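You operate a simulated robot arm through the tools that you are given. There is no shell and no other tool. Be economical: measure what you need, move in short steps, check, and stop when the job is done.

You run a simulated two-armed robot. Do the job below in one go: nothing can be reset, and whatever is moved stays where it is left.

TASK
Swap the orange box in the tower drawer for the green box in chest drawer 2.
Fine: unlock the chest, shut both drawers afterwards and lock it again. Where these are worked on the way, their far stop is far enough and under half their travel is too little: tower drawer.

It is judged by the outcome, as a careful person would: the job done as asked, and still so three seconds after it is handed in. It fails if anything else is knocked over, pushed out of place, dropped, spilled or broken.

THE ROBOT
Two 7-joint arms with two-finger parallel grippers on one trunk, on a base that drives. Base frame: it is fixed to the floor where the robot stands at the start and does not move with it; the origin is under the middle of the robot, x ahead of it, y to its left, z up. Units: mm, degrees, N and s.
The left shoulder is at the start at [50, 158, 1158], the right one opposite. With the tool pointing down near the work surface each hand reaches from about 240 to 660 mm from the robot's upright axis, wherever it stands, measured 20 degrees to its own side. Places, roughly: chest drawer two [800, -100, 900]; chest key [600, 0, 1300]; inside of the chest drawer two [800, -100, 900]; inside of the tower drawer [900, 100, 1400]; orange box (5x6x4 cm) [900, 100, 1400]; tower drawer [900, 100, 1400]. Payload 3.91 kg a hand.
The TCP of each hand is the grasp point between the finger pads, 30 mm short of the fingertips. In the tool frame z runs along the fingers and y along their closing line. Largest opening 110 mm; finger width 20, thickness 10; the body of the gripper, 48 by 112 mm, starts 55 mm behind the TCP.
Orientation is told as [roll, pitch, yaw] about the base's x, y, z axes, in that order, counted from this pose: with the fingers straight down and closing along the base's y, the tool's x points along the base's -x, its y along +y and its z along -z.

THE INTERFACE
- The arms move only by the tool step_arm. It takes "left_rows", "right_rows" or both (then of equal length, played together; a hand with none holds still); each is a list of rows, each a list of 3 entries, a list of its own where there are three numbers: the shift along the base's x, y, z in mm, then the turn, a rotation vector about the base's x, y, z in degrees, then the closure in counts, from 0 (fully open) to 255 (shut). In form: [[[x, y, z], [rx, ry, rz], hand], ...]. A call has 1 to 10 rows; each row shifts and turns the commanded pose from where the row before left it. Each row takes 0.2 s and may step no farther than 50 mm and 8.6 degrees from the row before; otherwise, or with a gripper value out of range, the whole call is refused. A pose out of reach is approached as far as the arm can. The call stops where the force on the tool passes 90 N (or 10 N more than at its start, if that is more) or the arm is blocked; 0.2 s more then pass. Each finger travels about 153 mm/s and halts on what it meets, pressing with about 31 N; the grip force reading is that of the motor and also rises with nothing between the fingers. The clock runs only during rows and for 0.2 s after the last one: add rows that do not move to give the fingers time. The reply holds the time, the measured pose of the TCP, the force on the tool along the base axes, the opening and the grip force, in the units named above and with some noise, with the torque about the TCP (base axes, N m) and any sound that the robot's microphone picked up.
- Cameras (640 x 400 px; columns grow to the right, rows downward): "scene" is now at [139.1, 6.5, 1314.1]; the picture's right is [0.12, -0.99, 0.00], its down [-0.43, -0.05, -0.90] and it looks along [0.89, 0.10, -0.44] (base axes); focal length 227 px, centre (320, 200). "left" rides on the left gripper at [72, -17, -103] in its tool frame; the picture's right is [0.23, 0.97, 0.00], its down [-0.76, 0.18, -0.62] and it looks along [-0.61, 0.14, 0.78] (tool axes); focal length 222 px, centre (320, 200). "right" rides on the right gripper at [72, 17, -103] in its tool frame; the picture's right is [-0.23, 0.97, 0.00], its down [-0.76, -0.18, -0.62] and it looks along [-0.61, -0.14, 0.78] (tool axes); focal length 222 px, centre (320, 200). There is no depth. A picture from a camera that has moved, and an enlarged one, comes with that camera's place and axes in the base frame and with its lens. The place of the scene camera against the robot may be out by one fixed shift of up to 12 mm in any direction.
- get_image(camera): a new picture of that camera. The clock stands still meanwhile.
- slide_trunk(by): slides the trunk up (or, below 0, down) by that many mm; the arms and the scene camera ride with it, the base frame stays. It gives what a move gives, with no picture.
- base_move(legs): drives the robot by 1 to 6 legs, each [ahead, turn to the left] in mm and degrees, along the robot's own axes; the way and the turn of a leg run together, so that a leg with both is an arc; at most 1500 mm and 180 degrees a leg. The arms and the cameras ride along, it lands a little off, and it stops where it bumps. It gives what a move gives.
- pan_tilt(pan, tilt): turns the head with the scene camera to pan (to the left, within 80 degrees either way) and tilt (down, from -29 to 69), counted from straight ahead of the robot. It gives what a move gives.
- zoom(camera, box): a new picture of the part [left, top, right, bottom] of that camera's present view, enlarged. The clock stands still meanwhile.
- hand_in(): hands the job in; it is judged then, once.

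Go step by step. Nothing tells you exact positions but the pictures and the camera data: compare them with the known pose of the tool, close in by small moves and look again before you grip or let go. The budget is 120 turns and 88 pictures, counting those below and the enlarged ones. Unless the task says otherwise, let go and move clear before handing in, and close with one line.

The tools are called after "Request:" by a JSON object that holds its "api" and its "payload". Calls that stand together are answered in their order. step_arm: Moves the arms, as the interface text tells. Its arguments: {"type":"object","properties":{"left_rows":{"type":"array","items":{"type":"array"}},"right_rows":{"type":"array","items":{"type":"array"}}},"required":[]} The other tools are called the same way: slide_trunk (by) slides the trunk up or down; base_move (legs) drives the base; pan_tilt (pan, tilt) turns the head that bears the scene camera; get_image (camera) takes a picture; zoom (camera, box) takes an enlarged picture of a part of a camera's view; hand_in () hands the job in.

At the start:

```text
time: 0.0
left_eef_pos: [387.4, 200.4, 999.6]
left_orientation: [0.0, 0.0, 0.1]
left_contact_force: [-0.1, -0.3, -0.2]
left_ft_torque: [-0.02, 0.0, 0.01]
left_opening: 109.8
left_finger_force: 0.1
right_eef_pos: [383.8, -124.7, 999.8]
right_orientation: [-0.1, 0.0, 0.0]
right_contact_force: [-1.1, 0.6, 0.6]
right_ft_torque: [-0.01, 0.0, -0.01]
right_opening: 109.9
right_finger_force: 0.1
trunk travel left (down, up): [-400.0, 82.0]
robot x, y, heading: [0.8, -0.2, -0.1]
head pan, tilt: [6.6, 25.9]
```

scene: 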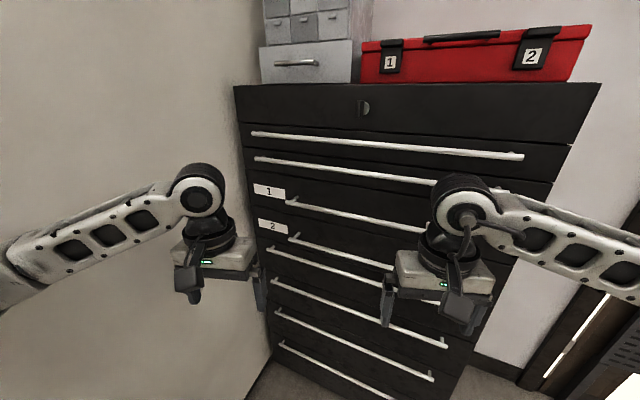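
right: 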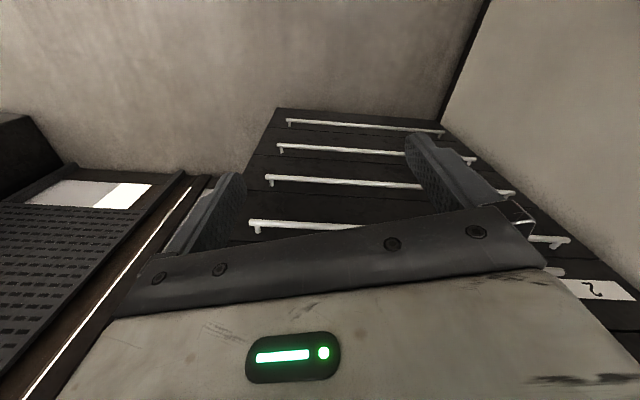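
left: 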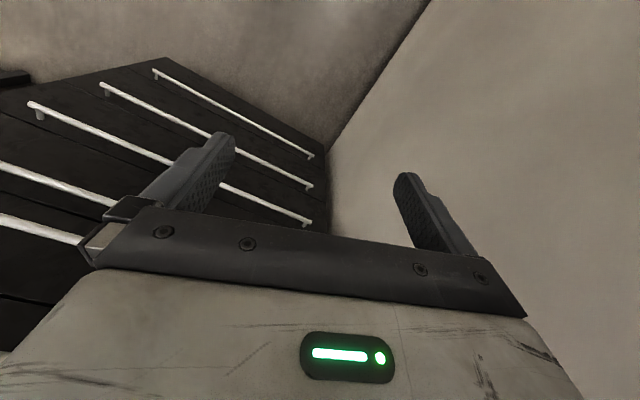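

I see a dark tool chest with a lock in its top panel, and a grey tower with a drawer and a red toolbox on top of it. I'll look closer with the head raised.

Request:
{"api": "pan_tilt", "payload": {"pan": 0, "tilt": 5}}

Request:
{"api": "get_image", "payload": {"camera": "scene"}}

Request:
{"api": "zoom", "payload": {"camera": "scene", "box": [220, 140, 420, 265]}}

```text
time: 0.8
left_eef_pos: [386.9, 201.2, 999.9]
left_orientation: [0.0, 0.0, -0.1]
left_contact_force: [1.0, 0.7, -0.6]
left_ft_torque: [0.02, -0.05, 0.0]
left_opening: 109.9
left_finger_force: 0.1
right_eef_pos: [383.2, -125.8, 1000.4]
right_orientation: [0.0, 0.0, 0.0]
right_contact_force: [0.2, 0.5, 0.6]
right_ft_torque: [-0.03, -0.02, -0.01]
right_opening: 110.1
right_finger_force: 0.1
trunk travel left (down, up): [-400.0, 82.0]
robot x, y, heading: [-1.6, 0.5, 0.1]
head pan, tilt: [0.0, 5.0]
```

```text
84 pictures are left
camera scene: at [139.7, -4.1, 1348.0], right [0.0, -1.0, 0.0], down [-0.09, 0.0, -1.0], along [1.0, 0.0, -0.09], focal length 227 px, centre (320, 200)
```

scene: 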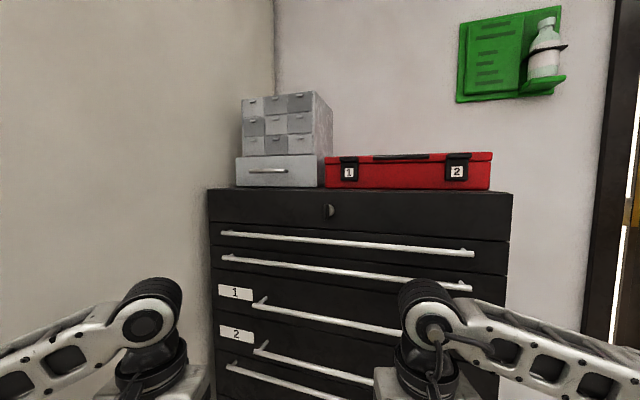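

```text
3.20 times, centred on (320, 202) of scene
camera zoom: at [139.7, -4.1, 1348.0], right [0.0, -1.0, 0.0], down [-0.09, 0.0, -1.0], along [1.0, 0.0, -0.09], focal length 726 px, centre (320, 192)
```

zoom: 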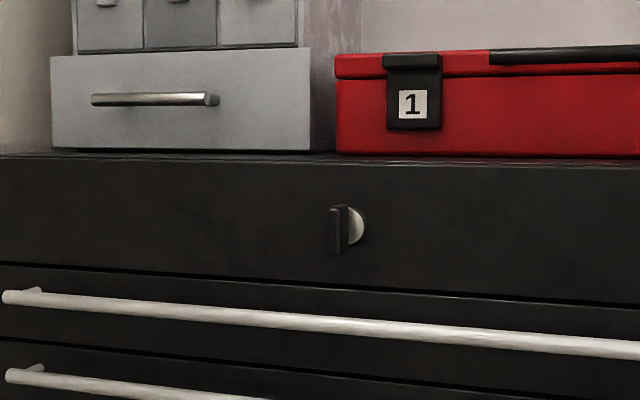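

The chest is turned about 17° against me and the key sits in the lock. I'll raise the trunk to get parallax.

Request:
{"api": "slide_trunk", "payload": {"by": 80}}

Request:
{"api": "get_image", "payload": {"camera": "scene"}}

Request:
{"api": "zoom", "payload": {"camera": "scene", "box": [220, 140, 420, 265]}}

```text
time: 2.0
left_eef_pos: [388.0, 200.9, 1079.6]
left_orientation: [0.0, 0.1, 0.0]
left_contact_force: [0.2, -1.3, -0.5]
left_ft_torque: [0.01, 0.0, 0.02]
left_opening: 109.7
left_finger_force: 0.1
right_eef_pos: [383.7, -124.4, 1079.3]
right_orientation: [0.0, -0.1, 0.0]
right_contact_force: [0.6, -0.5, -1.0]
right_ft_torque: [0.0, 0.01, 0.02]
right_opening: 110.1
right_finger_force: 0.1
trunk travel left (down, up): [-480.0, 2.0]
robot x, y, heading: [2.6, -0.4, -0.1]
head pan, tilt: [0.0, 5.0]
```

```text
82 pictures are left
camera scene: at [139.8, -4.1, 1428.0], right [0.0, -1.0, 0.0], down [-0.09, 0.0, -1.0], along [1.0, 0.0, -0.09], focal length 227 px, centre (320, 200)
```

scene: 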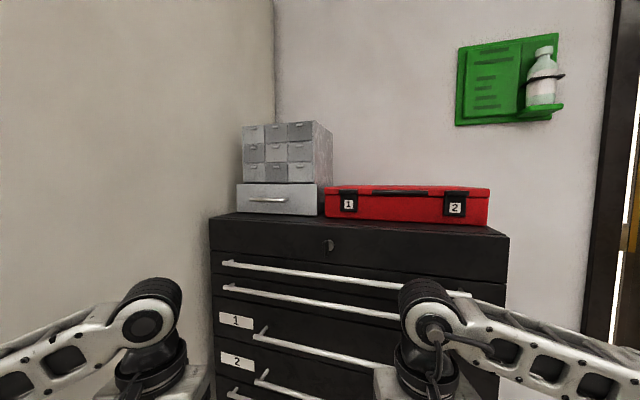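

```text
3.20 times, centred on (320, 202) of scene
camera zoom: at [139.8, -4.1, 1428.0], right [0.0, -1.0, 0.0], down [-0.09, 0.0, -1.0], along [1.0, 0.0, -0.09], focal length 726 px, centre (320, 192)
```

zoom: 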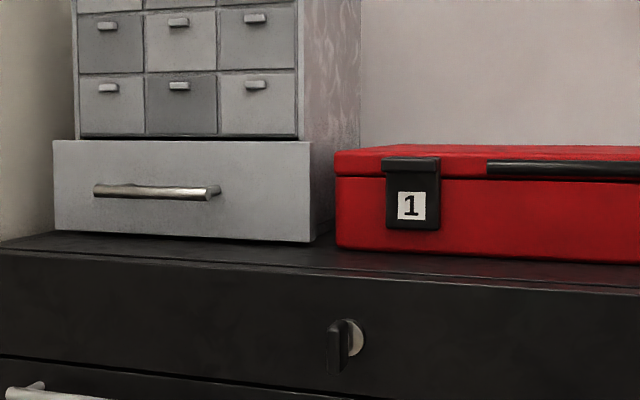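

Estimated places: key about (634, -17, 1279), tower handle about (776, 140, 1373), drawer 2 handle z about 929. Before squaring up to the chest I'll look to the right side.

Request:
{"api": "pan_tilt", "payload": {"pan": -75, "tilt": 30}}

Request:
{"api": "get_image", "payload": {"camera": "scene"}}

```text
time: 3.5
left_eef_pos: [387.7, 200.7, 1080.5]
left_orientation: [0.0, 0.0, -0.1]
left_contact_force: [0.3, 0.4, 0.5]
left_ft_torque: [-0.01, 0.02, 0.03]
left_opening: 109.8
left_finger_force: 0.0
right_eef_pos: [384.1, -125.7, 1079.2]
right_orientation: [0.0, -0.1, -0.1]
right_contact_force: [0.1, -0.2, -1.0]
right_ft_torque: [-0.02, -0.03, 0.01]
right_opening: 110.0
right_finger_force: 0.0
trunk travel left (down, up): [-480.0, 2.0]
robot x, y, heading: [-1.1, -0.9, 0.3]
head pan, tilt: [-75.0, 30.0]
```

```text
80 pictures are left
camera scene: at [71.3, -91.4, 1387.7], right [-0.97, -0.26, 0.0], down [-0.13, 0.48, -0.87], along [0.22, -0.84, -0.5], focal length 227 px, centre (320, 200)
```

scene: 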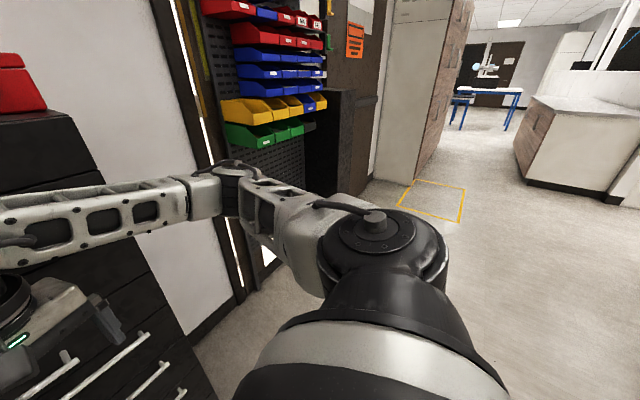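

The right side is free floor. I'll turn right, back up, and turn square to the chest, shifted about 110 mm to the left.

Request:
{"api": "base_move", "payload": {"legs": [[0, -61.6], [-156, 0], [0, 45], [80, 0]]}}

Request:
{"api": "pan_tilt", "payload": {"pan": 0, "tilt": 25}}

Request:
{"api": "get_image", "payload": {"camera": "scene"}}

```text
time: 9.7
left_eef_pos: [348.8, 156.1, 1082.0]
left_orientation: [-0.2, 0.1, -23.9]
left_contact_force: [-0.2, -0.2, 0.4]
left_ft_torque: [0.02, 0.0, 0.02]
left_opening: 109.7
left_finger_force: 0.1
right_eef_pos: [251.8, -120.6, 1076.1]
right_orientation: [1.0, 0.2, -19.0]
right_contact_force: [0.3, -0.2, 0.9]
right_ft_torque: [0.05, 0.0, -0.01]
right_opening: 110.0
right_finger_force: 0.1
trunk travel left (down, up): [-480.0, 2.0]
robot x, y, heading: [-70.0, 127.7, -19.8]
head pan, tilt: [-75.0, 30.0]
stopped in leg 3: the robot was blocked; the commanded pose is now the measured one
```

```text
time: 11.2
left_eef_pos: [349.8, 158.0, 1081.9]
left_orientation: [-0.2, 0.1, -23.5]
left_contact_force: [0.8, -0.7, -0.3]
left_ft_torque: [0.0, -0.04, -0.01]
left_opening: 110.1
left_finger_force: 0.2
right_eef_pos: [252.9, -120.9, 1076.6]
right_orientation: [1.1, 0.2, -18.9]
right_contact_force: [-0.3, 0.0, 0.2]
right_ft_torque: [0.0, -0.02, 0.01]
right_opening: 110.0
right_finger_force: 0.0
trunk travel left (down, up): [-480.0, 2.0]
robot x, y, heading: [-71.1, 128.4, -19.6]
head pan, tilt: [0.0, 25.0]
```

```text
79 pictures are left
camera scene: at [59.9, 61.9, 1394.9], right [-0.34, -0.94, -0.02], down [-0.4, 0.16, -0.9], along [0.85, -0.3, -0.43], focal length 227 px, centre (320, 200)
```

scene: 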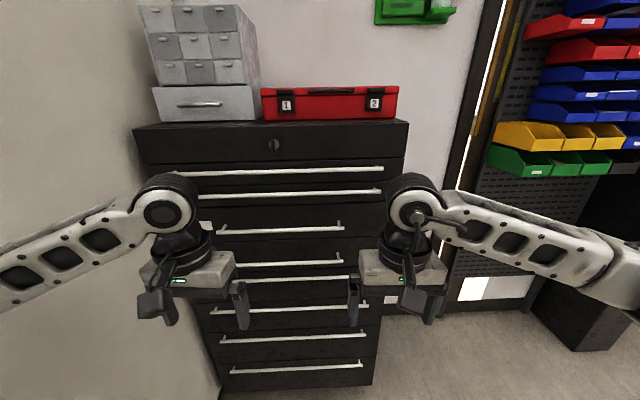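

The turn was blocked, probably by the left elbow against the wall. I'll look left.

Request:
{"api": "pan_tilt", "payload": {"pan": 70, "tilt": 35}}

Request:
{"api": "get_image", "payload": {"camera": "scene"}}

```text
time: 12.6
left_eef_pos: [348.9, 157.7, 1082.3]
left_orientation: [-0.3, 0.3, -23.7]
left_contact_force: [0.7, 0.4, 0.6]
left_ft_torque: [0.01, -0.04, 0.04]
left_opening: 110.1
left_finger_force: 0.1
right_eef_pos: [252.8, -120.8, 1076.3]
right_orientation: [1.1, 0.4, -18.8]
right_contact_force: [0.0, -0.3, -0.6]
right_ft_torque: [-0.02, -0.04, -0.02]
right_opening: 110.1
right_finger_force: 0.0
trunk travel left (down, up): [-480.0, 2.0]
robot x, y, heading: [-66.4, 132.9, -20.0]
head pan, tilt: [70.0, 35.0]
```

```text
78 pictures are left
camera scene: at [29.4, 161.3, 1380.9], right [0.77, -0.64, -0.01], down [-0.37, -0.43, -0.83], along [0.53, 0.64, -0.56], focal length 227 px, centre (320, 200)
```

scene: 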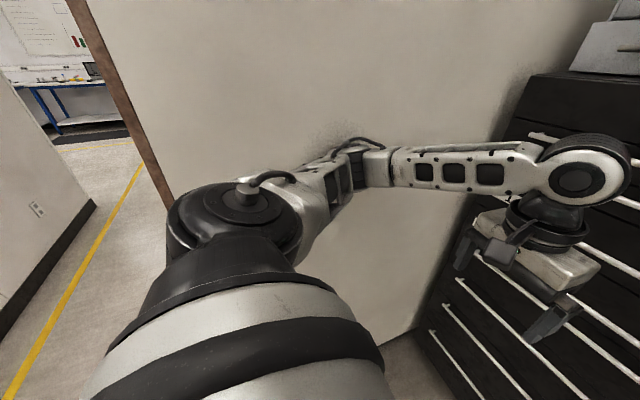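

The left elbow touches the wall. I'll shift about 65 mm to the right and square up again.

Request:
{"api": "base_move", "payload": {"legs": [[0, -36], [100, 0], [0, 39.2]]}}

Request:
{"api": "pan_tilt", "payload": {"pan": 10, "tilt": 15}}

Request:
{"api": "get_image", "payload": {"camera": "scene"}}

```text
time: 17.3
left_eef_pos: [407.1, 107.8, 1080.3]
left_orientation: [-1.1, 0.1, -20.8]
left_contact_force: [0.2, 0.1, -0.6]
left_ft_torque: [0.0, -0.05, -0.03]
left_opening: 110.1
left_finger_force: 0.0
right_eef_pos: [318.7, -177.9, 1080.1]
right_orientation: [0.0, 0.1, -17.0]
right_contact_force: [-0.4, -0.2, -1.4]
right_ft_torque: [-0.01, -0.03, -0.02]
right_opening: 110.2
right_finger_force: 0.0
trunk travel left (down, up): [-480.0, 2.0]
robot x, y, heading: [-10.5, 48.0, -17.9]
head pan, tilt: [70.0, 35.0]
```

```text
time: 18.6
left_eef_pos: [405.6, 107.2, 1080.5]
left_orientation: [-1.1, 0.0, -20.9]
left_contact_force: [-0.6, -0.3, -0.1]
left_ft_torque: [0.01, -0.01, -0.02]
left_opening: 110.1
left_finger_force: 0.0
right_eef_pos: [319.9, -179.2, 1079.6]
right_orientation: [0.0, 0.0, -16.9]
right_contact_force: [0.3, 0.1, 0.5]
right_ft_torque: [0.0, 0.01, 0.02]
right_opening: 109.9
right_finger_force: 0.0
trunk travel left (down, up): [-480.0, 2.0]
robot x, y, heading: [-9.9, 49.4, -17.6]
head pan, tilt: [10.0, 15.0]
```

```text
77 pictures are left
camera scene: at [125.6, 19.2, 1411.8], right [-0.13, -0.99, 0.0], down [-0.26, 0.03, -0.97], along [0.96, -0.13, -0.26], focal length 227 px, centre (320, 200)
```

scene: 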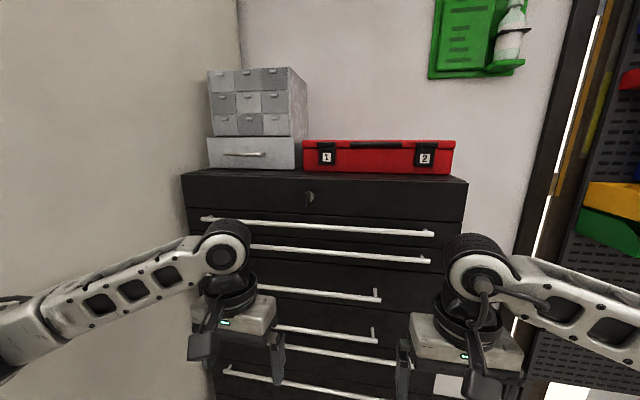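

I'm now square to the chest at about 18°. I'll zoom in on the key and the tower drawer to refine positions.

Request:
{"api": "zoom", "payload": {"camera": "scene", "box": [270, 160, 350, 210]}}

Request:
{"api": "zoom", "payload": {"camera": "scene", "box": [190, 120, 350, 220]}}

```text
8.00 times, centred on (310, 185) of scene
camera zoom: at [125.6, 19.2, 1411.8], right [-0.13, -0.99, 0.0], down [-0.26, 0.03, -0.97], along [0.96, -0.13, -0.26], focal length 1814 px, centre (400, 320)
```

zoom: 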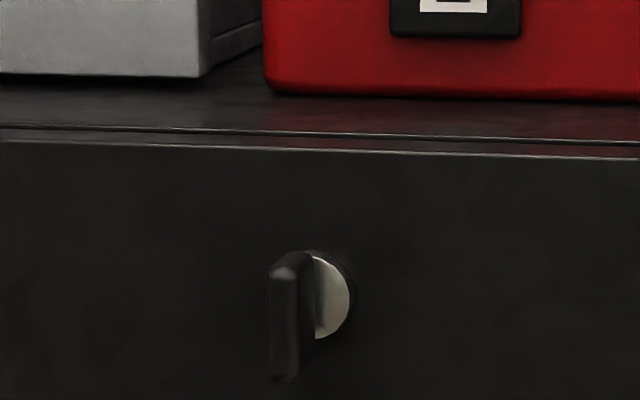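

```text
4.00 times, centred on (270, 170) of scene
camera zoom: at [125.6, 19.2, 1411.8], right [-0.13, -0.99, 0.0], down [-0.26, 0.03, -0.97], along [0.96, -0.13, -0.26], focal length 907 px, centre (520, 320)
```

zoom: 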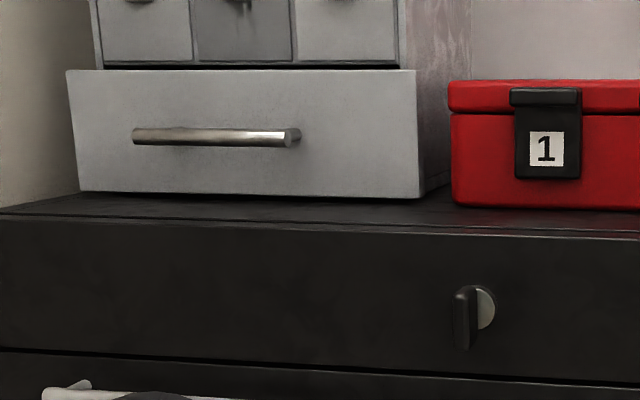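

The key bow is a vertical plate, about 9 mm thick and 37 mm tall, near (629, -16, 1279). I'll turn the left hand to point forward with its fingers closing sideways, stopping 120 mm short of the key.

Request:
{"api": "step_arm", "payload": {"left_rows": [[[0, 0, 10], [1, 0, 2.9], 0], [[9, -8, 17], [-2.53, -7.78, 0], 0], [[9, -8, 17], [-2.53, -7.78, 0], 0], [[9, -8, 17], [-2.53, -7.78, 0], 0], [[9, -8, 17], [-2.53, -7.78, 0], 0], [[9, -8, 17], [-2.53, -7.78, 0], 0], [[9, -8, 17], [-2.53, -7.78, 0], 0], [[9, -8, 17], [-2.53, -7.78, 0], 0], [[9, -8, 17], [-2.53, -7.78, 0], 0], [[9, -8, 17], [-2.53, -7.78, 0], 0]]}}

Request:
{"api": "step_arm", "payload": {"left_rows": [[[9, -8, 17], [-2.53, -7.78, 0], 100], [[9, -8, 17], [-2.53, -7.78, 0], 100], [[0, 0, 0], [0, 0, 0], 100]]}}

Request:
{"api": "get_image", "payload": {"camera": "scene"}}

Request:
{"api": "get_image", "payload": {"camera": "left"}}

```text
time: 20.8
left_eef_pos: [489.7, 36.5, 1243.8]
left_orientation: [-0.1, -73.6, -18.1]
left_contact_force: [1.1, 0.5, 0.1]
left_ft_torque: [0.0, 0.0, -0.01]
left_opening: 109.9
left_finger_force: 0.0
right_eef_pos: [319.8, -179.5, 1079.4]
right_orientation: [0.0, 0.1, -16.9]
right_contact_force: [0.1, -0.8, 0.0]
right_ft_torque: [-0.03, 0.0, -0.03]
right_opening: 109.7
right_finger_force: 0.0
trunk travel left (down, up): [-480.0, 2.0]
robot x, y, heading: [-12.1, 48.1, -17.5]
head pan, tilt: [10.0, 15.0]
```

```text
time: 21.6
left_eef_pos: [506.8, 20.9, 1276.9]
left_orientation: [2.6, -89.8, -20.8]
left_contact_force: [0.1, 0.6, 0.4]
left_ft_torque: [-0.01, 0.0, -0.04]
left_opening: 67.0
left_finger_force: 0.1
right_eef_pos: [319.3, -179.2, 1080.4]
right_orientation: [0.1, 0.0, -16.9]
right_contact_force: [0.4, -0.1, 0.6]
right_ft_torque: [-0.01, -0.03, 0.02]
right_opening: 109.9
right_finger_force: 0.0
trunk travel left (down, up): [-480.0, 2.0]
robot x, y, heading: [-12.0, 45.3, -17.7]
head pan, tilt: [10.0, 15.0]
```

```text
74 pictures are left
camera scene: at [125.5, 19.2, 1411.9], right [-0.13, -0.99, 0.0], down [-0.26, 0.03, -0.97], along [0.96, -0.13, -0.26], focal length 227 px, centre (320, 200)
```

scene: 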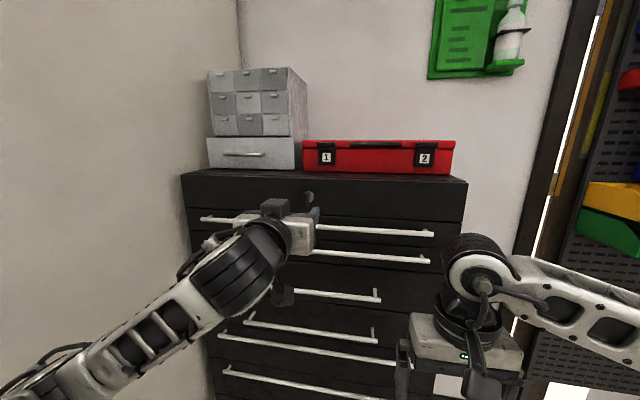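

```text
73 pictures are left
camera left: at [403.3, 36.8, 1204.0], right [0.3, 0.93, -0.23], down [-0.53, 0.36, 0.76], along [0.79, -0.11, 0.6], focal length 222 px, centre (320, 200)
```

left: 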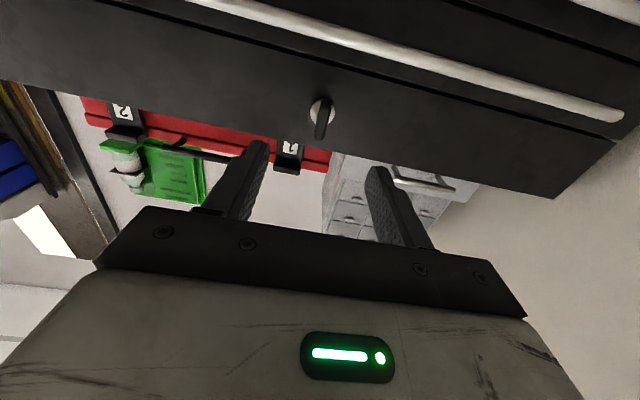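

Both cameras agree on the key bow at (623, -15, 1279), and the hand is lined up. I'll move in about 112 mm and check.

Request:
{"api": "step_arm", "payload": {"left_rows": [[[27, -8.3, 0.5], [0, 0, 0], 100], [[27, -8.3, 0.5], [0, 0, 0], 100], [[27, -8.3, 0.5], [0, 0, 0], 100], [[26, -8.2, 0.5], [0, 0, 0], 100], [[0, 0, 0], [0, 0, 0], 100]]}}

Request:
{"api": "get_image", "payload": {"camera": "left"}}

Request:
{"api": "zoom", "payload": {"camera": "scene", "box": [230, 150, 390, 250]}}

```text
time: 22.8
left_eef_pos: [613.6, -12.2, 1277.7]
left_orientation: [-1.6, -89.6, -16.5]
left_contact_force: [-12.8, 4.0, -7.5]
left_ft_torque: [-0.19, 0.17, 0.55]
left_opening: 66.9
left_finger_force: 0.1
right_eef_pos: [317.7, -178.8, 1080.0]
right_orientation: [0.0, -0.1, -16.9]
right_contact_force: [0.1, -0.8, -0.4]
right_ft_torque: [0.0, -0.01, -0.02]
right_opening: 109.8
right_finger_force: 0.1
trunk travel left (down, up): [-480.0, 2.0]
robot x, y, heading: [-13.3, 49.1, -17.5]
head pan, tilt: [10.0, 15.0]
```

```text
72 pictures are left
camera left: at [509.4, 3.7, 1204.6], right [0.3, 0.93, -0.23], down [-0.53, 0.36, 0.77], along [0.79, -0.11, 0.6], focal length 222 px, centre (320, 200)
```

left: 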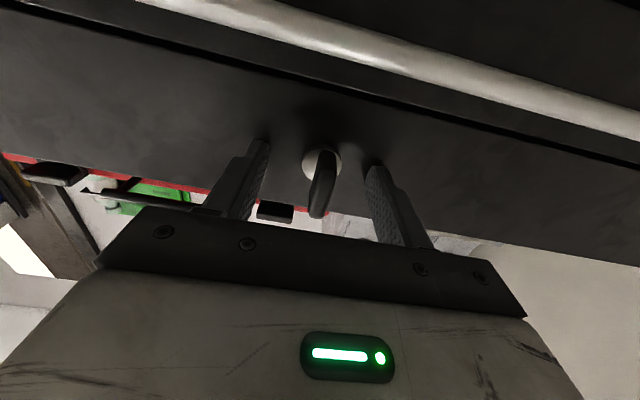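

```text
4.00 times, centred on (310, 200) of scene
camera zoom: at [123.9, 19.9, 1411.9], right [-0.13, -0.99, 0.0], down [-0.26, 0.03, -0.97], along [0.96, -0.13, -0.26], focal length 907 px, centre (360, 200)
```

zoom: 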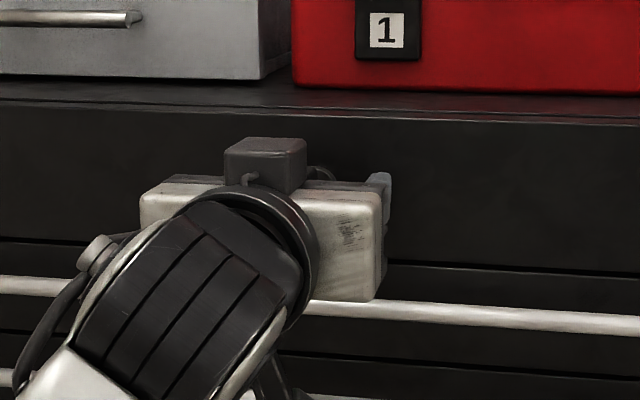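

The fingertips just touch the chest face, so I'll back off 6 mm and grip the bow.

Request:
{"api": "step_arm", "payload": {"left_rows": [[[-5.7, 1.9, 0], [0, 0, 0], 100], [[0, 0, 0], [0, 0, 0], 150], [[0, 0, 0], [0, 0, 0], 200], [[0, 0, 0], [0, 0, 0], 255], [[0, 0, 0], [0, 0, 0], 255], [[0, 0, 0], [0, 0, 0], 255]]}}

Request:
{"api": "get_image", "payload": {"camera": "left"}}

```text
time: 24.2
left_eef_pos: [608.9, -10.0, 1277.7]
left_orientation: [-4.4, -89.8, -13.6]
left_contact_force: [2.3, -0.4, 2.2]
left_ft_torque: [0.09, 0.24, 0.87]
left_opening: 9.7
left_finger_force: 45.1
right_eef_pos: [320.8, -179.7, 1080.4]
right_orientation: [0.1, 0.2, -16.9]
right_contact_force: [0.8, 0.5, -0.5]
right_ft_torque: [-0.02, -0.03, 0.03]
right_opening: 110.0
right_finger_force: 0.0
trunk travel left (down, up): [-480.0, 2.0]
robot x, y, heading: [-11.2, 47.0, -17.7]
head pan, tilt: [10.0, 15.0]
```

```text
70 pictures are left
camera left: at [504.9, 5.6, 1205.4], right [0.3, 0.93, -0.23], down [-0.53, 0.36, 0.76], along [0.79, -0.11, 0.6], focal length 222 px, centre (320, 200)
```

left: 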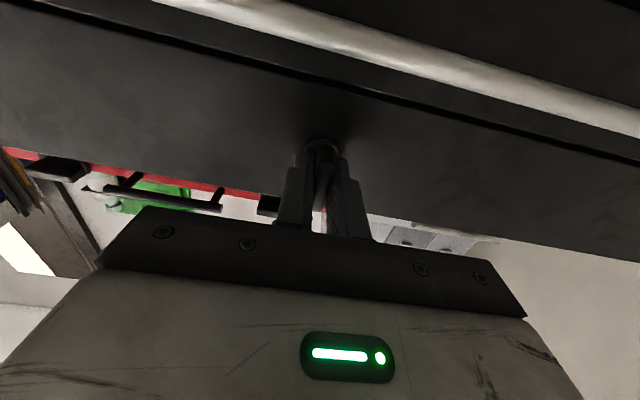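

The key is gripped at 9.7 mm. I'll try turning it clockwise a little and read the torque.

Request:
{"api": "step_arm", "payload": {"left_rows": [[[0, 0, 0], [7.6, -2.47, 0], 255], [[0, 0, 0], [7.6, -2.47, 0], 255], [[0, 0, 0], [0, 0, 0], 255]]}}

```text
time: 25.0
left_eef_pos: [608.6, -10.0, 1278.0]
left_orientation: [88.5, -73.9, -106.7]
left_contact_force: [3.9, -0.3, -2.3]
left_ft_torque: [-0.29, -0.87, 0.54]
left_opening: 9.9
left_finger_force: 45.1
right_eef_pos: [320.6, -177.8, 1079.5]
right_orientation: [0.0, 0.1, -16.9]
right_contact_force: [-0.2, 0.3, 1.2]
right_ft_torque: [0.01, -0.03, 0.03]
right_opening: 110.0
right_finger_force: 0.0
trunk travel left (down, up): [-480.0, 2.0]
robot x, y, heading: [-11.6, 48.7, -17.6]
head pan, tilt: [10.0, 15.0]
```

It turns freely with little torque, so I'll continue to about 90°.

Request:
{"api": "step_arm", "payload": {"left_rows": [[[0, 0, 0], [7.6, -2.47, 0], 255], [[0, 0, 0], [7.6, -2.47, 0], 255], [[0, 0, 0], [7.6, -2.47, 0], 255], [[0, 0, 0], [7.6, -2.47, 0], 255], [[0, 0, 0], [0, 0, 0], 255]]}}

Request:
{"api": "step_arm", "payload": {"left_rows": [[[0, 0, 0], [7.6, -2.47, 0], 255], [[0, 0, 0], [7.6, -2.47, 0], 255], [[0, 0, 0], [7.6, -2.47, 0], 255], [[0, 0, 0], [7.6, -2.47, 0], 255], [[0, 0, 0], [7.6, -2.47, 0], 255], [[0, 0, 0], [0, 0, 0], 255]]}}

Request:
{"api": "get_image", "payload": {"camera": "left"}}

Request:
{"api": "get_image", "payload": {"camera": "scene"}}

```text
time: 26.2
left_eef_pos: [609.1, -13.1, 1276.5]
left_orientation: [89.3, -41.9, -107.3]
left_contact_force: [5.3, -8.1, -3.6]
left_ft_torque: [0.08, 0.26, 1.62]
left_opening: 10.0
left_finger_force: 44.5
right_eef_pos: [320.0, -179.7, 1077.7]
right_orientation: [0.2, 0.2, -16.9]
right_contact_force: [-1.3, 0.3, 0.5]
right_ft_torque: [0.0, 0.02, 0.0]
right_opening: 109.8
right_finger_force: 0.0
trunk travel left (down, up): [-480.0, 2.0]
robot x, y, heading: [-10.8, 46.8, -17.8]
head pan, tilt: [10.0, 15.0]
```

```text
time: 27.6
left_eef_pos: [607.6, -11.9, 1274.1]
left_orientation: [89.5, -1.9, -107.9]
left_contact_force: [-10.8, -0.9, -25.0]
left_ft_torque: [-0.28, -0.65, 0.7]
left_opening: 10.1
left_finger_force: 45.3
right_eef_pos: [319.2, -179.0, 1079.6]
right_orientation: [-0.1, 0.1, -16.9]
right_contact_force: [-0.3, -0.1, 0.3]
right_ft_torque: [0.01, 0.0, 0.01]
right_opening: 110.0
right_finger_force: 0.1
trunk travel left (down, up): [-480.0, 2.0]
robot x, y, heading: [-13.7, 48.5, -17.8]
head pan, tilt: [10.0, 15.0]
```

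```text
69 pictures are left
camera left: at [531.2, 86.7, 1256.1], right [0.09, 0.24, 0.97], down [-0.82, -0.53, 0.21], along [0.56, -0.81, 0.15], focal length 222 px, centre (320, 200)
```

left: 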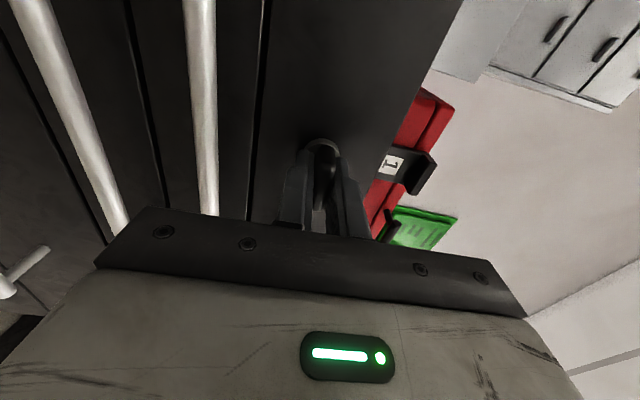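

```text
68 pictures are left
camera scene: at [126.4, 18.9, 1411.6], right [-0.13, -0.99, 0.0], down [-0.26, 0.03, -0.97], along [0.96, -0.13, -0.26], focal length 227 px, centre (320, 200)
```

scene: 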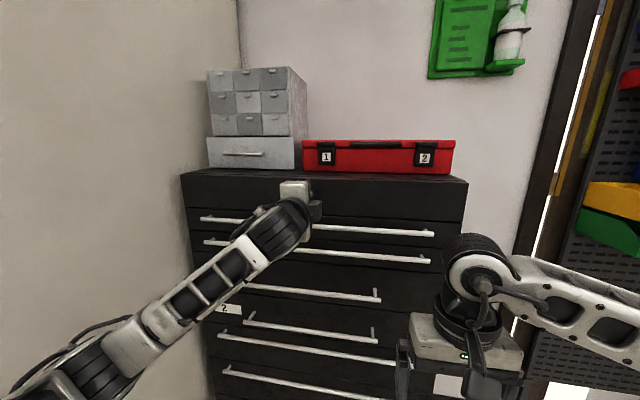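

The key has turned about 88°. I'll open, back off along the approach and look at the key.

Request:
{"api": "step_arm", "payload": {"left_rows": [[[0, 0, 0], [0, 0, 0], 180], [[0, 0, 0], [0, 0, 0], 180], [[-38, 12.4, 0], [0, 0, 0], 180], [[-38, 12.4, 0], [0, 0, 0], 180], [[-20, 50, -30], [0, 0, 0], 180], [[0, 0, 0], [0, 0, 0], 180]]}}

Request:
{"api": "zoom", "payload": {"camera": "scene", "box": [190, 120, 350, 220]}}

```text
refused: row 5 steps farther than a row can; nothing moved
```

```text
4.00 times, centred on (270, 170) of scene
camera zoom: at [126.4, 18.9, 1411.6], right [-0.13, -0.99, 0.0], down [-0.26, 0.03, -0.97], along [0.96, -0.13, -0.26], focal length 907 px, centre (520, 320)
```

zoom: 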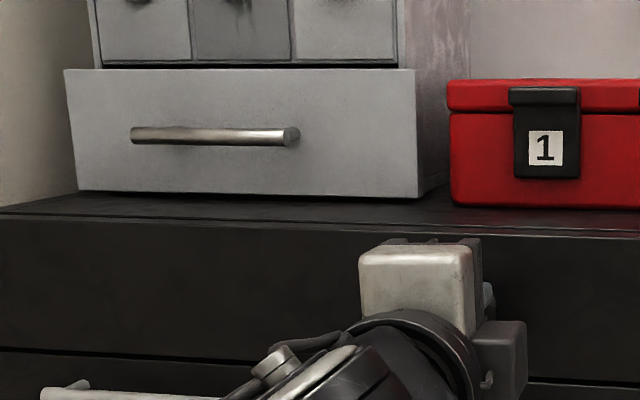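

Request:
{"api": "step_arm", "payload": {"left_rows": [[[0, 0, 0], [0, 0, 0], 180], [[0, 0, 0], [0, 0, 0], 180], [[-38, 12.4, 0], [0, 0, 0], 180], [[-38, 12.4, 0], [0, 0, 0], 180], [[0, 35, -30], [0, 0, 0], 180], [[0, 0, 0], [0, 0, 0], 180]]}}

Request:
{"api": "zoom", "payload": {"camera": "scene", "box": [190, 120, 350, 220]}}

```text
time: 29.0
left_eef_pos: [530.7, 52.4, 1249.1]
left_orientation: [90.0, -2.0, -107.7]
left_contact_force: [-0.5, 0.0, -0.1]
left_ft_torque: [-0.01, 0.02, 0.0]
left_opening: 32.2
left_finger_force: 0.1
right_eef_pos: [319.4, -179.7, 1079.7]
right_orientation: [0.0, 0.2, -16.9]
right_contact_force: [1.4, 0.7, -0.3]
right_ft_torque: [-0.02, -0.03, 0.0]
right_opening: 109.8
right_finger_force: 0.1
trunk travel left (down, up): [-480.0, 2.0]
robot x, y, heading: [-14.8, 46.9, -17.7]
head pan, tilt: [10.0, 15.0]
```

```text
4.00 times, centred on (270, 170) of scene
camera zoom: at [125.5, 18.5, 1411.9], right [-0.13, -0.99, 0.0], down [-0.26, 0.04, -0.97], along [0.96, -0.13, -0.26], focal length 907 px, centre (520, 320)
```

zoom: 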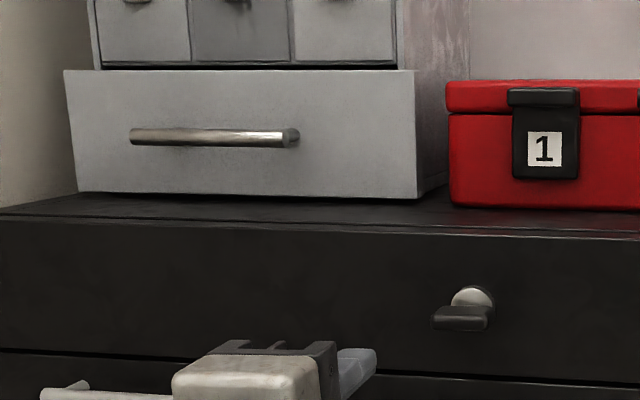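

The key is now horizontal. Next is the tower drawer: I'll raise the left hand to 120 mm in front of its handle, tilted about 25° down so the gripper body clears the chest top.

Request:
{"api": "step_arm", "payload": {"left_rows": [[[5, 20, 35], [2.58, 7.93, 0], 160], [[15, 25, 35], [2.58, 7.93, 0], 160], [[27, 27, 30], [2.58, 7.93, 0], 160], [[28, 27, 24], [0, 0, 0], 160], [[28, 13, 0], [0, 0, 0], 160], [[28, 12, 0], [0, 0, 0], 160], [[0, 0, 0], [0, 0, 0], 160]]}}

Request:
{"api": "get_image", "payload": {"camera": "left"}}

Request:
{"api": "get_image", "payload": {"camera": "scene"}}

```text
time: 30.6
left_eef_pos: [662.8, 175.6, 1375.3]
left_orientation: [64.9, -1.8, -106.8]
left_contact_force: [-0.6, -0.8, -0.4]
left_ft_torque: [0.01, 0.0, -0.01]
left_opening: 40.9
left_finger_force: 0.0
right_eef_pos: [319.3, -179.6, 1079.3]
right_orientation: [0.0, 0.0, -16.9]
right_contact_force: [-0.2, -0.4, -0.3]
right_ft_torque: [0.0, -0.01, 0.03]
right_opening: 110.4
right_finger_force: 0.0
trunk travel left (down, up): [-480.0, 2.0]
robot x, y, heading: [-15.5, 48.0, -17.5]
head pan, tilt: [10.0, 15.0]
```

```text
65 pictures are left
camera left: at [588.1, 273.7, 1400.5], right [0.47, 0.12, 0.87], down [-0.68, -0.57, 0.45], along [0.56, -0.81, -0.19], focal length 222 px, centre (320, 200)
```

left: 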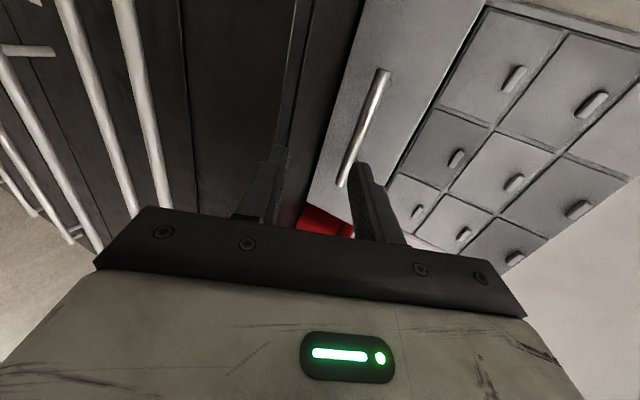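

```text
64 pictures are left
camera scene: at [125.4, 19.1, 1411.9], right [-0.13, -0.99, 0.0], down [-0.26, 0.03, -0.97], along [0.96, -0.13, -0.26], focal length 227 px, centre (320, 200)
```

scene: 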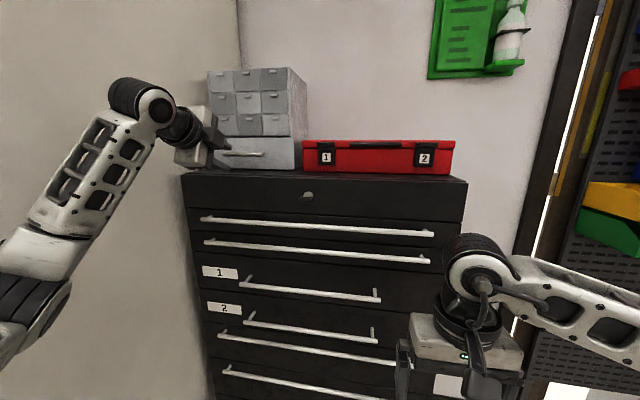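

The handle triangulates to about (764, 138, 1370), and the tower is turned about 12°. I'll go most of the way in and look.

Request:
{"api": "step_arm", "payload": {"left_rows": [[[24, -9, -1], [0, 0, 5], 160], [[24, -9, -2], [0, 0, 0], 160], [[24, -9, -1], [0, 0, 0], 160], [[0, 0, 0], [0, 0, 0], 160]]}}

Request:
{"api": "get_image", "payload": {"camera": "left"}}

Request:
{"api": "zoom", "payload": {"camera": "scene", "box": [150, 90, 310, 190]}}

```text
time: 31.6
left_eef_pos: [736.4, 146.4, 1369.6]
left_orientation: [64.9, -1.7, -101.8]
left_contact_force: [-0.5, -0.9, 0.4]
left_ft_torque: [0.02, -0.02, 0.0]
left_opening: 40.8
left_finger_force: 0.0
right_eef_pos: [319.7, -177.2, 1080.2]
right_orientation: [-0.1, 0.0, -16.9]
right_contact_force: [0.1, -0.1, -0.5]
right_ft_torque: [-0.01, 0.0, -0.02]
right_opening: 110.2
right_finger_force: 0.1
trunk travel left (down, up): [-480.0, 2.0]
robot x, y, heading: [-17.8, 47.2, -17.7]
head pan, tilt: [10.0, 15.0]
```

```text
63 pictures are left
camera left: at [652.9, 237.9, 1395.2], right [0.46, 0.16, 0.87], down [-0.63, -0.63, 0.45], along [0.63, -0.76, -0.19], focal length 222 px, centre (320, 200)
```

left: 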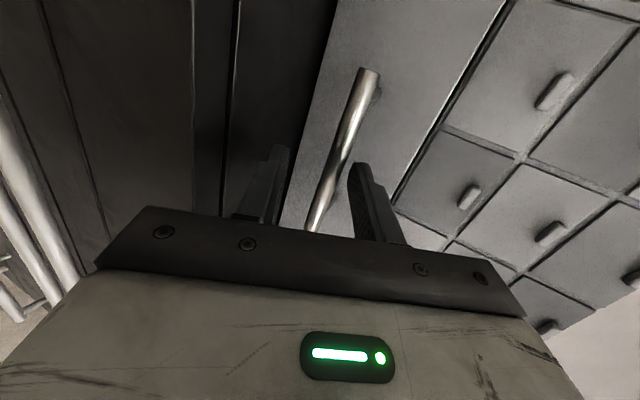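

```text
4.00 times, centred on (230, 140) of scene
camera zoom: at [125.4, 19.5, 1411.9], right [-0.13, -0.99, 0.0], down [-0.26, 0.03, -0.97], along [0.96, -0.13, -0.26], focal length 907 px, centre (680, 440)
```

zoom: 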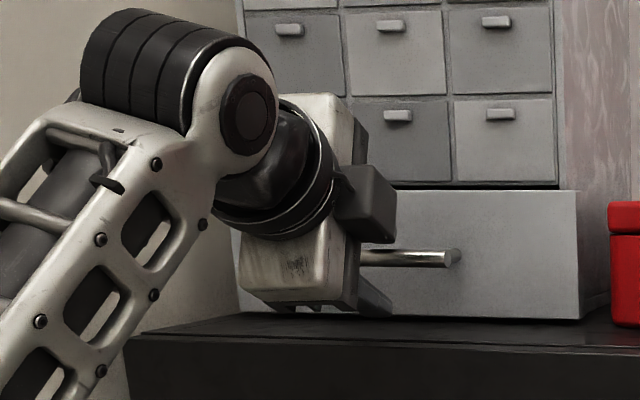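

The bar passes between the fingers. I'll go 18 mm further, slightly up, and close.

Request:
{"api": "step_arm", "payload": {"left_rows": [[[9, -2, 1], [0, 0, 0], 160], [[9, -2, 2], [0, 0, 0], 160], [[0, 0, 0], [0, 0, 0], 220], [[0, 0, 0], [0, 0, 0], 255], [[0, 0, 0], [0, 0, 0], 255], [[0, 0, 0], [0, 0, 0], 255]]}}

Request:
{"api": "get_image", "payload": {"camera": "left"}}

```text
time: 33.0
left_eef_pos: [753.9, 142.0, 1370.1]
left_orientation: [64.5, -1.8, -101.8]
left_contact_force: [-14.2, 0.3, -15.4]
left_ft_torque: [0.88, -0.26, -0.48]
left_opening: 12.8
left_finger_force: 45.0
right_eef_pos: [318.3, -179.6, 1079.6]
right_orientation: [0.0, 0.0, -17.0]
right_contact_force: [-0.1, 0.4, 1.0]
right_ft_torque: [0.06, 0.0, -0.01]
right_opening: 110.2
right_finger_force: 0.1
trunk travel left (down, up): [-480.0, 2.0]
robot x, y, heading: [-16.0, 45.0, -17.9]
head pan, tilt: [10.0, 15.0]
```

```text
61 pictures are left
camera left: at [670.5, 233.2, 1396.0], right [0.46, 0.16, 0.87], down [-0.63, -0.63, 0.45], along [0.62, -0.76, -0.19], focal length 222 px, centre (320, 200)
```

left: 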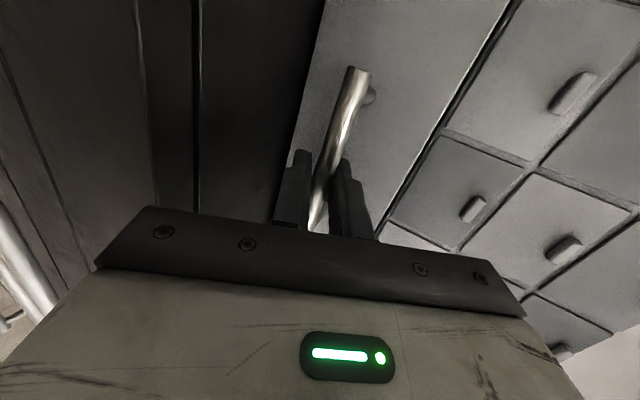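

The handle is gripped. I'll pull the drawer out gently.

Request:
{"api": "step_arm", "payload": {"left_rows": [[[-14, 3.5, -2], [0, 0, 0], 255], [[-19, 4.5, 0], [0, 0, 0], 255], [[-19, 4.5, 0], [0, 0, 0], 255], [[-19, 4.5, 0], [0, 0, 0], 255], [[0, 0, 0], [0, 0, 0], 255]]}}

Request:
{"api": "get_image", "payload": {"camera": "scene"}}

```text
time: 34.2
left_eef_pos: [682.9, 164.0, 1369.8]
left_orientation: [64.9, -2.0, -101.2]
left_contact_force: [5.9, 18.8, -6.8]
left_ft_torque: [0.7, -0.18, -0.45]
left_opening: 13.2
left_finger_force: 45.0
right_eef_pos: [320.4, -175.8, 1080.7]
right_orientation: [-0.2, 0.0, -16.8]
right_contact_force: [-0.5, -0.3, -0.1]
right_ft_torque: [0.02, -0.02, -0.03]
right_opening: 109.9
right_finger_force: 0.0
trunk travel left (down, up): [-480.0, 2.0]
robot x, y, heading: [-13.9, 45.5, -17.6]
head pan, tilt: [10.0, 15.0]
```

```text
60 pictures are left
camera scene: at [127.4, 23.0, 1411.7], right [-0.13, -0.99, 0.0], down [-0.26, 0.03, -0.97], along [0.96, -0.13, -0.26], focal length 227 px, centre (320, 200)
```

scene: 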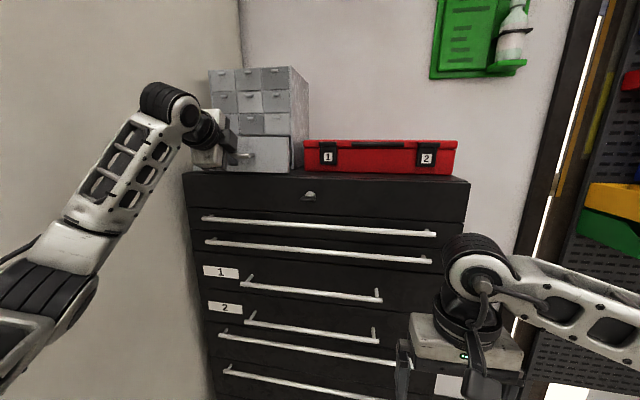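

The drawer is moving, and the side force says the pull line is closer to 17–18°. I'll continue to the stop.

Request:
{"api": "step_arm", "payload": {"left_rows": [[[-19, 8, 0], [0, 0, 0], 255], [[-19, 6.2, 0], [0, 0, 0], 255], [[-19, 6.2, 0], [0, 0, 0], 255], [[-19, 6.2, 0], [0, 0, 0], 255], [[0, 0, 0], [0, 0, 0], 255]]}}

```text
time: 35.4
left_eef_pos: [608.6, 187.7, 1369.2]
left_orientation: [64.8, -2.1, -101.6]
left_contact_force: [19.5, 13.5, -2.4]
left_ft_torque: [0.97, -0.29, 0.14]
left_opening: 13.0
left_finger_force: 45.2
right_eef_pos: [322.0, -177.6, 1079.1]
right_orientation: [-0.2, 0.2, -16.9]
right_contact_force: [-0.4, -0.8, 0.5]
right_ft_torque: [-0.02, 0.01, 0.0]
right_opening: 110.2
right_finger_force: 0.1
trunk travel left (down, up): [-480.0, 2.0]
robot x, y, heading: [-13.4, 49.2, -17.7]
head pan, tilt: [10.0, 15.0]
```

Request:
{"api": "step_arm", "payload": {"left_rows": [[[-14, 4.6, 0], [0, 0, 0], 255], [[-14, 4.6, 0], [0, 0, 0], 255], [[-14, 4.6, 0], [0, 0, 0], 255], [[0, 0, 0], [0, 0, 0], 255]]}}

Request:
{"api": "pan_tilt", "payload": {"pan": 18, "tilt": 20}}

Request:
{"api": "get_image", "payload": {"camera": "scene"}}

```text
time: 36.0
left_eef_pos: [586.1, 187.9, 1378.0]
left_orientation: [67.4, -2.3, -102.3]
left_contact_force: [35.4, -13.7, 10.5]
left_ft_torque: [0.74, -0.89, -0.35]
left_opening: 13.1
left_finger_force: 44.7
right_eef_pos: [325.6, -181.7, 1076.2]
right_orientation: [0.1, 0.4, -16.9]
right_contact_force: [-0.4, 0.8, 0.6]
right_ft_torque: [0.0, 0.02, -0.01]
right_opening: 110.1
right_finger_force: 0.0
trunk travel left (down, up): [-480.0, 2.0]
robot x, y, heading: [-13.5, 44.3, -17.7]
head pan, tilt: [10.0, 15.0]
stopped in row 3 (left hand): the force on the tool passed its limit at 98 N (the readings are from after the stop); the commanded pose is now the measured one
```

```text
time: 36.7
left_eef_pos: [585.6, 188.6, 1378.7]
left_orientation: [67.2, -2.4, -102.3]
left_contact_force: [43.0, -15.7, 9.5]
left_ft_torque: [0.75, -0.94, -0.31]
left_opening: 13.0
left_finger_force: 45.3
right_eef_pos: [326.2, -181.9, 1077.8]
right_orientation: [0.1, 0.6, -16.9]
right_contact_force: [1.2, 0.0, -0.8]
right_ft_torque: [-0.02, 0.0, -0.02]
right_opening: 110.1
right_finger_force: 0.1
trunk travel left (down, up): [-480.0, 2.0]
robot x, y, heading: [-11.1, 47.3, -17.8]
head pan, tilt: [18.0, 20.0]
```

```text
59 pictures are left
camera scene: at [134.4, 27.7, 1402.8], right [0.0, -1.0, 0.0], down [-0.35, 0.0, -0.94], along [0.94, 0.0, -0.35], focal length 227 px, centre (320, 200)
```

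scene: 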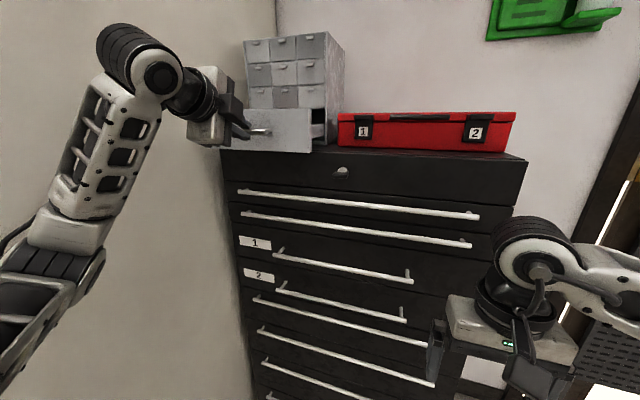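

The drawer has reached its stop. I'll ease off the tension, open the fingers and back out.

Request:
{"api": "step_arm", "payload": {"left_rows": [[[5, -1.6, -4], [0, 0, 0], 255], [[0, 0, -3], [0, 0, 0], 255], [[0, 0, 0], [0, 0, 0], 255]]}}

Request:
{"api": "zoom", "payload": {"camera": "scene", "box": [200, 20, 360, 180]}}

```text
time: 37.5
left_eef_pos: [585.9, 188.7, 1378.0]
left_orientation: [68.2, -2.5, -102.4]
left_contact_force: [31.4, -11.9, 30.4]
left_ft_torque: [0.5, -1.23, -0.67]
left_opening: 13.1
left_finger_force: 44.6
right_eef_pos: [321.0, -181.0, 1078.2]
right_orientation: [0.2, 0.1, -16.9]
right_contact_force: [0.4, -0.2, -0.6]
right_ft_torque: [-0.04, 0.0, 0.01]
right_opening: 110.1
right_finger_force: 0.1
trunk travel left (down, up): [-480.0, 2.0]
robot x, y, heading: [-12.9, 47.3, -18.0]
head pan, tilt: [18.0, 20.0]
```

```text
2.50 times, centred on (280, 100) of scene
camera zoom: at [129.7, 28.2, 1403.6], right [0.0, -1.0, 0.0], down [-0.34, 0.0, -0.94], along [0.94, 0.0, -0.34], focal length 567 px, centre (420, 450)
```

zoom: 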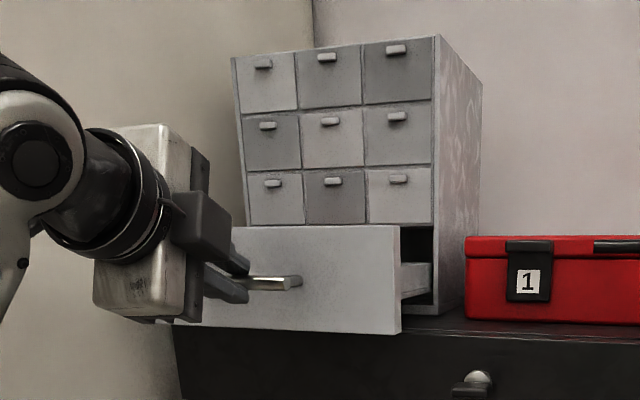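

Request:
{"api": "step_arm", "payload": {"left_rows": [[[0, 0, 0], [0, 0, 0], 220], [[0, 0, 0], [0, 0, 0], 160], [[0, 0, 0], [0, 0, 0], 160]]}}

Request:
{"api": "get_image", "payload": {"camera": "left"}}

Request:
{"api": "zoom", "payload": {"camera": "scene", "box": [200, 20, 360, 180]}}

```text
time: 38.3
left_eef_pos: [582.5, 192.5, 1372.5]
left_orientation: [67.1, -2.4, -102.1]
left_contact_force: [0.5, 0.8, -0.1]
left_ft_torque: [0.02, 0.01, 0.0]
left_opening: 41.0
left_finger_force: 0.1
right_eef_pos: [320.9, -179.4, 1080.1]
right_orientation: [0.1, 0.0, -16.9]
right_contact_force: [0.5, 0.1, 0.2]
right_ft_torque: [-0.03, 0.04, -0.01]
right_opening: 110.2
right_finger_force: 0.0
trunk travel left (down, up): [-480.0, 2.0]
robot x, y, heading: [-13.5, 50.2, -17.6]
head pan, tilt: [18.0, 20.0]
```

```text
57 pictures are left
camera left: at [498.6, 285.5, 1393.9], right [0.43, 0.18, 0.89], down [-0.65, -0.62, 0.44], along [0.63, -0.76, -0.15], focal length 222 px, centre (320, 200)
```

left: 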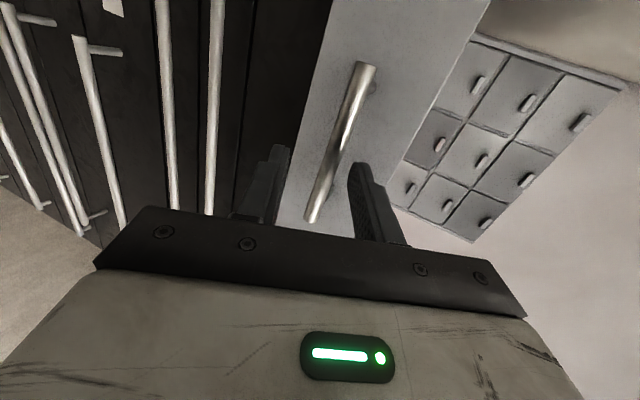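

```text
2.50 times, centred on (280, 100) of scene
camera zoom: at [127.0, 31.6, 1403.6], right [0.0, -1.0, 0.0], down [-0.34, 0.0, -0.94], along [0.94, 0.0, -0.34], focal length 567 px, centre (420, 450)
```

zoom: 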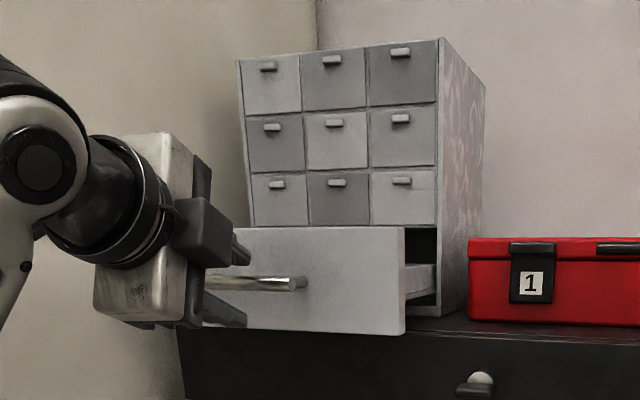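

The drawer is open about 165 mm and the tower is still standing. I'll back the hand off, raise it and turn it to point down, so I can look into the drawer.

Request:
{"api": "step_arm", "payload": {"left_rows": [[[-33, 11, 0], [0, 0, 0], 160], [[-33, 11, 0], [0, 0, 0], 160], [[0, 0, 12], [-7, 2.27, 3.12], 160], [[0, 0, 12], [-7, 2.27, 3.12], 160], [[0, 0, 12], [-7, 2.27, 3.12], 160], [[0, 0, 12], [-7, 2.27, 3.12], 160], [[0, 0, 12], [-7, 2.27, 3.12], 160], [[0, 0, 12], [-7, 2.27, 3.12], 160], [[0, 0, 12], [-7, 2.27, 3.12], 160], [[0, 0, 12], [-7, 2.27, 3.12], 160]]}}

Request:
{"api": "step_arm", "payload": {"left_rows": [[[0, 0, 12], [-7, 2.27, 3.12], 80], [[0, 0, 12], [-7, 2.27, 3.12], 80], [[0, 0, 12], [-7, 2.27, 3.12], 80], [[0, 0, 0], [2.6, 8, 0], 80], [[0, 0, 0], [2.6, 8, 0], 80], [[0, 0, 0], [2.6, 8, 0], 80], [[0, 0, 0], [2.6, 8, 0], 80], [[0, 0, 0], [2.6, 8, 0], 80], [[0, 0, 0], [2.6, 8, 0], 80], [[0, 0, 0], [2.6, 8, 0], 80]]}}

Request:
{"api": "get_image", "payload": {"camera": "scene"}}

```text
time: 40.5
left_eef_pos: [517.0, 214.0, 1470.7]
left_orientation: [37.0, -55.6, -58.0]
left_contact_force: [-0.4, 0.0, -0.8]
left_ft_torque: [-0.04, -0.01, 0.0]
left_opening: 41.0
left_finger_force: 0.0
right_eef_pos: [319.8, -179.1, 1080.2]
right_orientation: [0.1, 0.0, -16.8]
right_contact_force: [-0.4, 0.0, 0.1]
right_ft_torque: [0.01, -0.01, 0.01]
right_opening: 110.4
right_finger_force: 0.1
trunk travel left (down, up): [-480.0, 2.0]
robot x, y, heading: [-13.5, 49.3, -17.7]
head pan, tilt: [18.0, 20.0]
```

```text
time: 42.7
left_eef_pos: [509.4, 212.5, 1491.0]
left_orientation: [0.0, -12.3, -15.5]
left_contact_force: [-1.3, -0.1, -0.2]
left_ft_torque: [0.01, 0.02, -0.02]
left_opening: 75.5
left_finger_force: 0.0
left hand out of reach, approached as far as the arm can: row 9, 10
right_eef_pos: [319.8, -178.7, 1079.5]
right_orientation: [0.0, 0.0, -17.0]
right_contact_force: [-0.3, 0.0, 0.0]
right_ft_torque: [0.03, -0.01, -0.03]
right_opening: 109.9
right_finger_force: 0.0
trunk travel left (down, up): [-480.0, 2.0]
robot x, y, heading: [-11.8, 47.0, -17.8]
head pan, tilt: [18.0, 20.0]
```

```text
55 pictures are left
camera scene: at [126.7, 31.5, 1403.8], right [0.0, -1.0, 0.0], down [-0.34, 0.0, -0.94], along [0.94, 0.0, -0.34], focal length 227 px, centre (320, 200)
```

scene: 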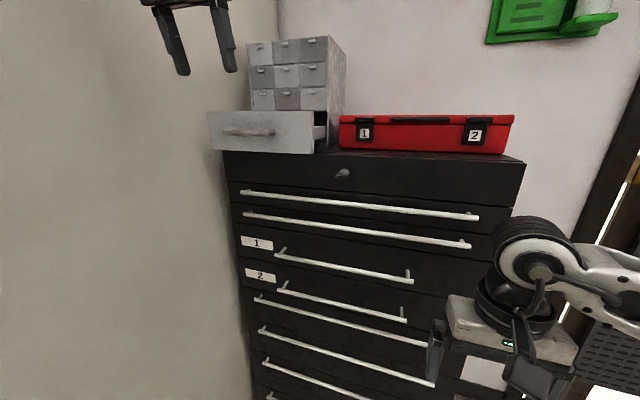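

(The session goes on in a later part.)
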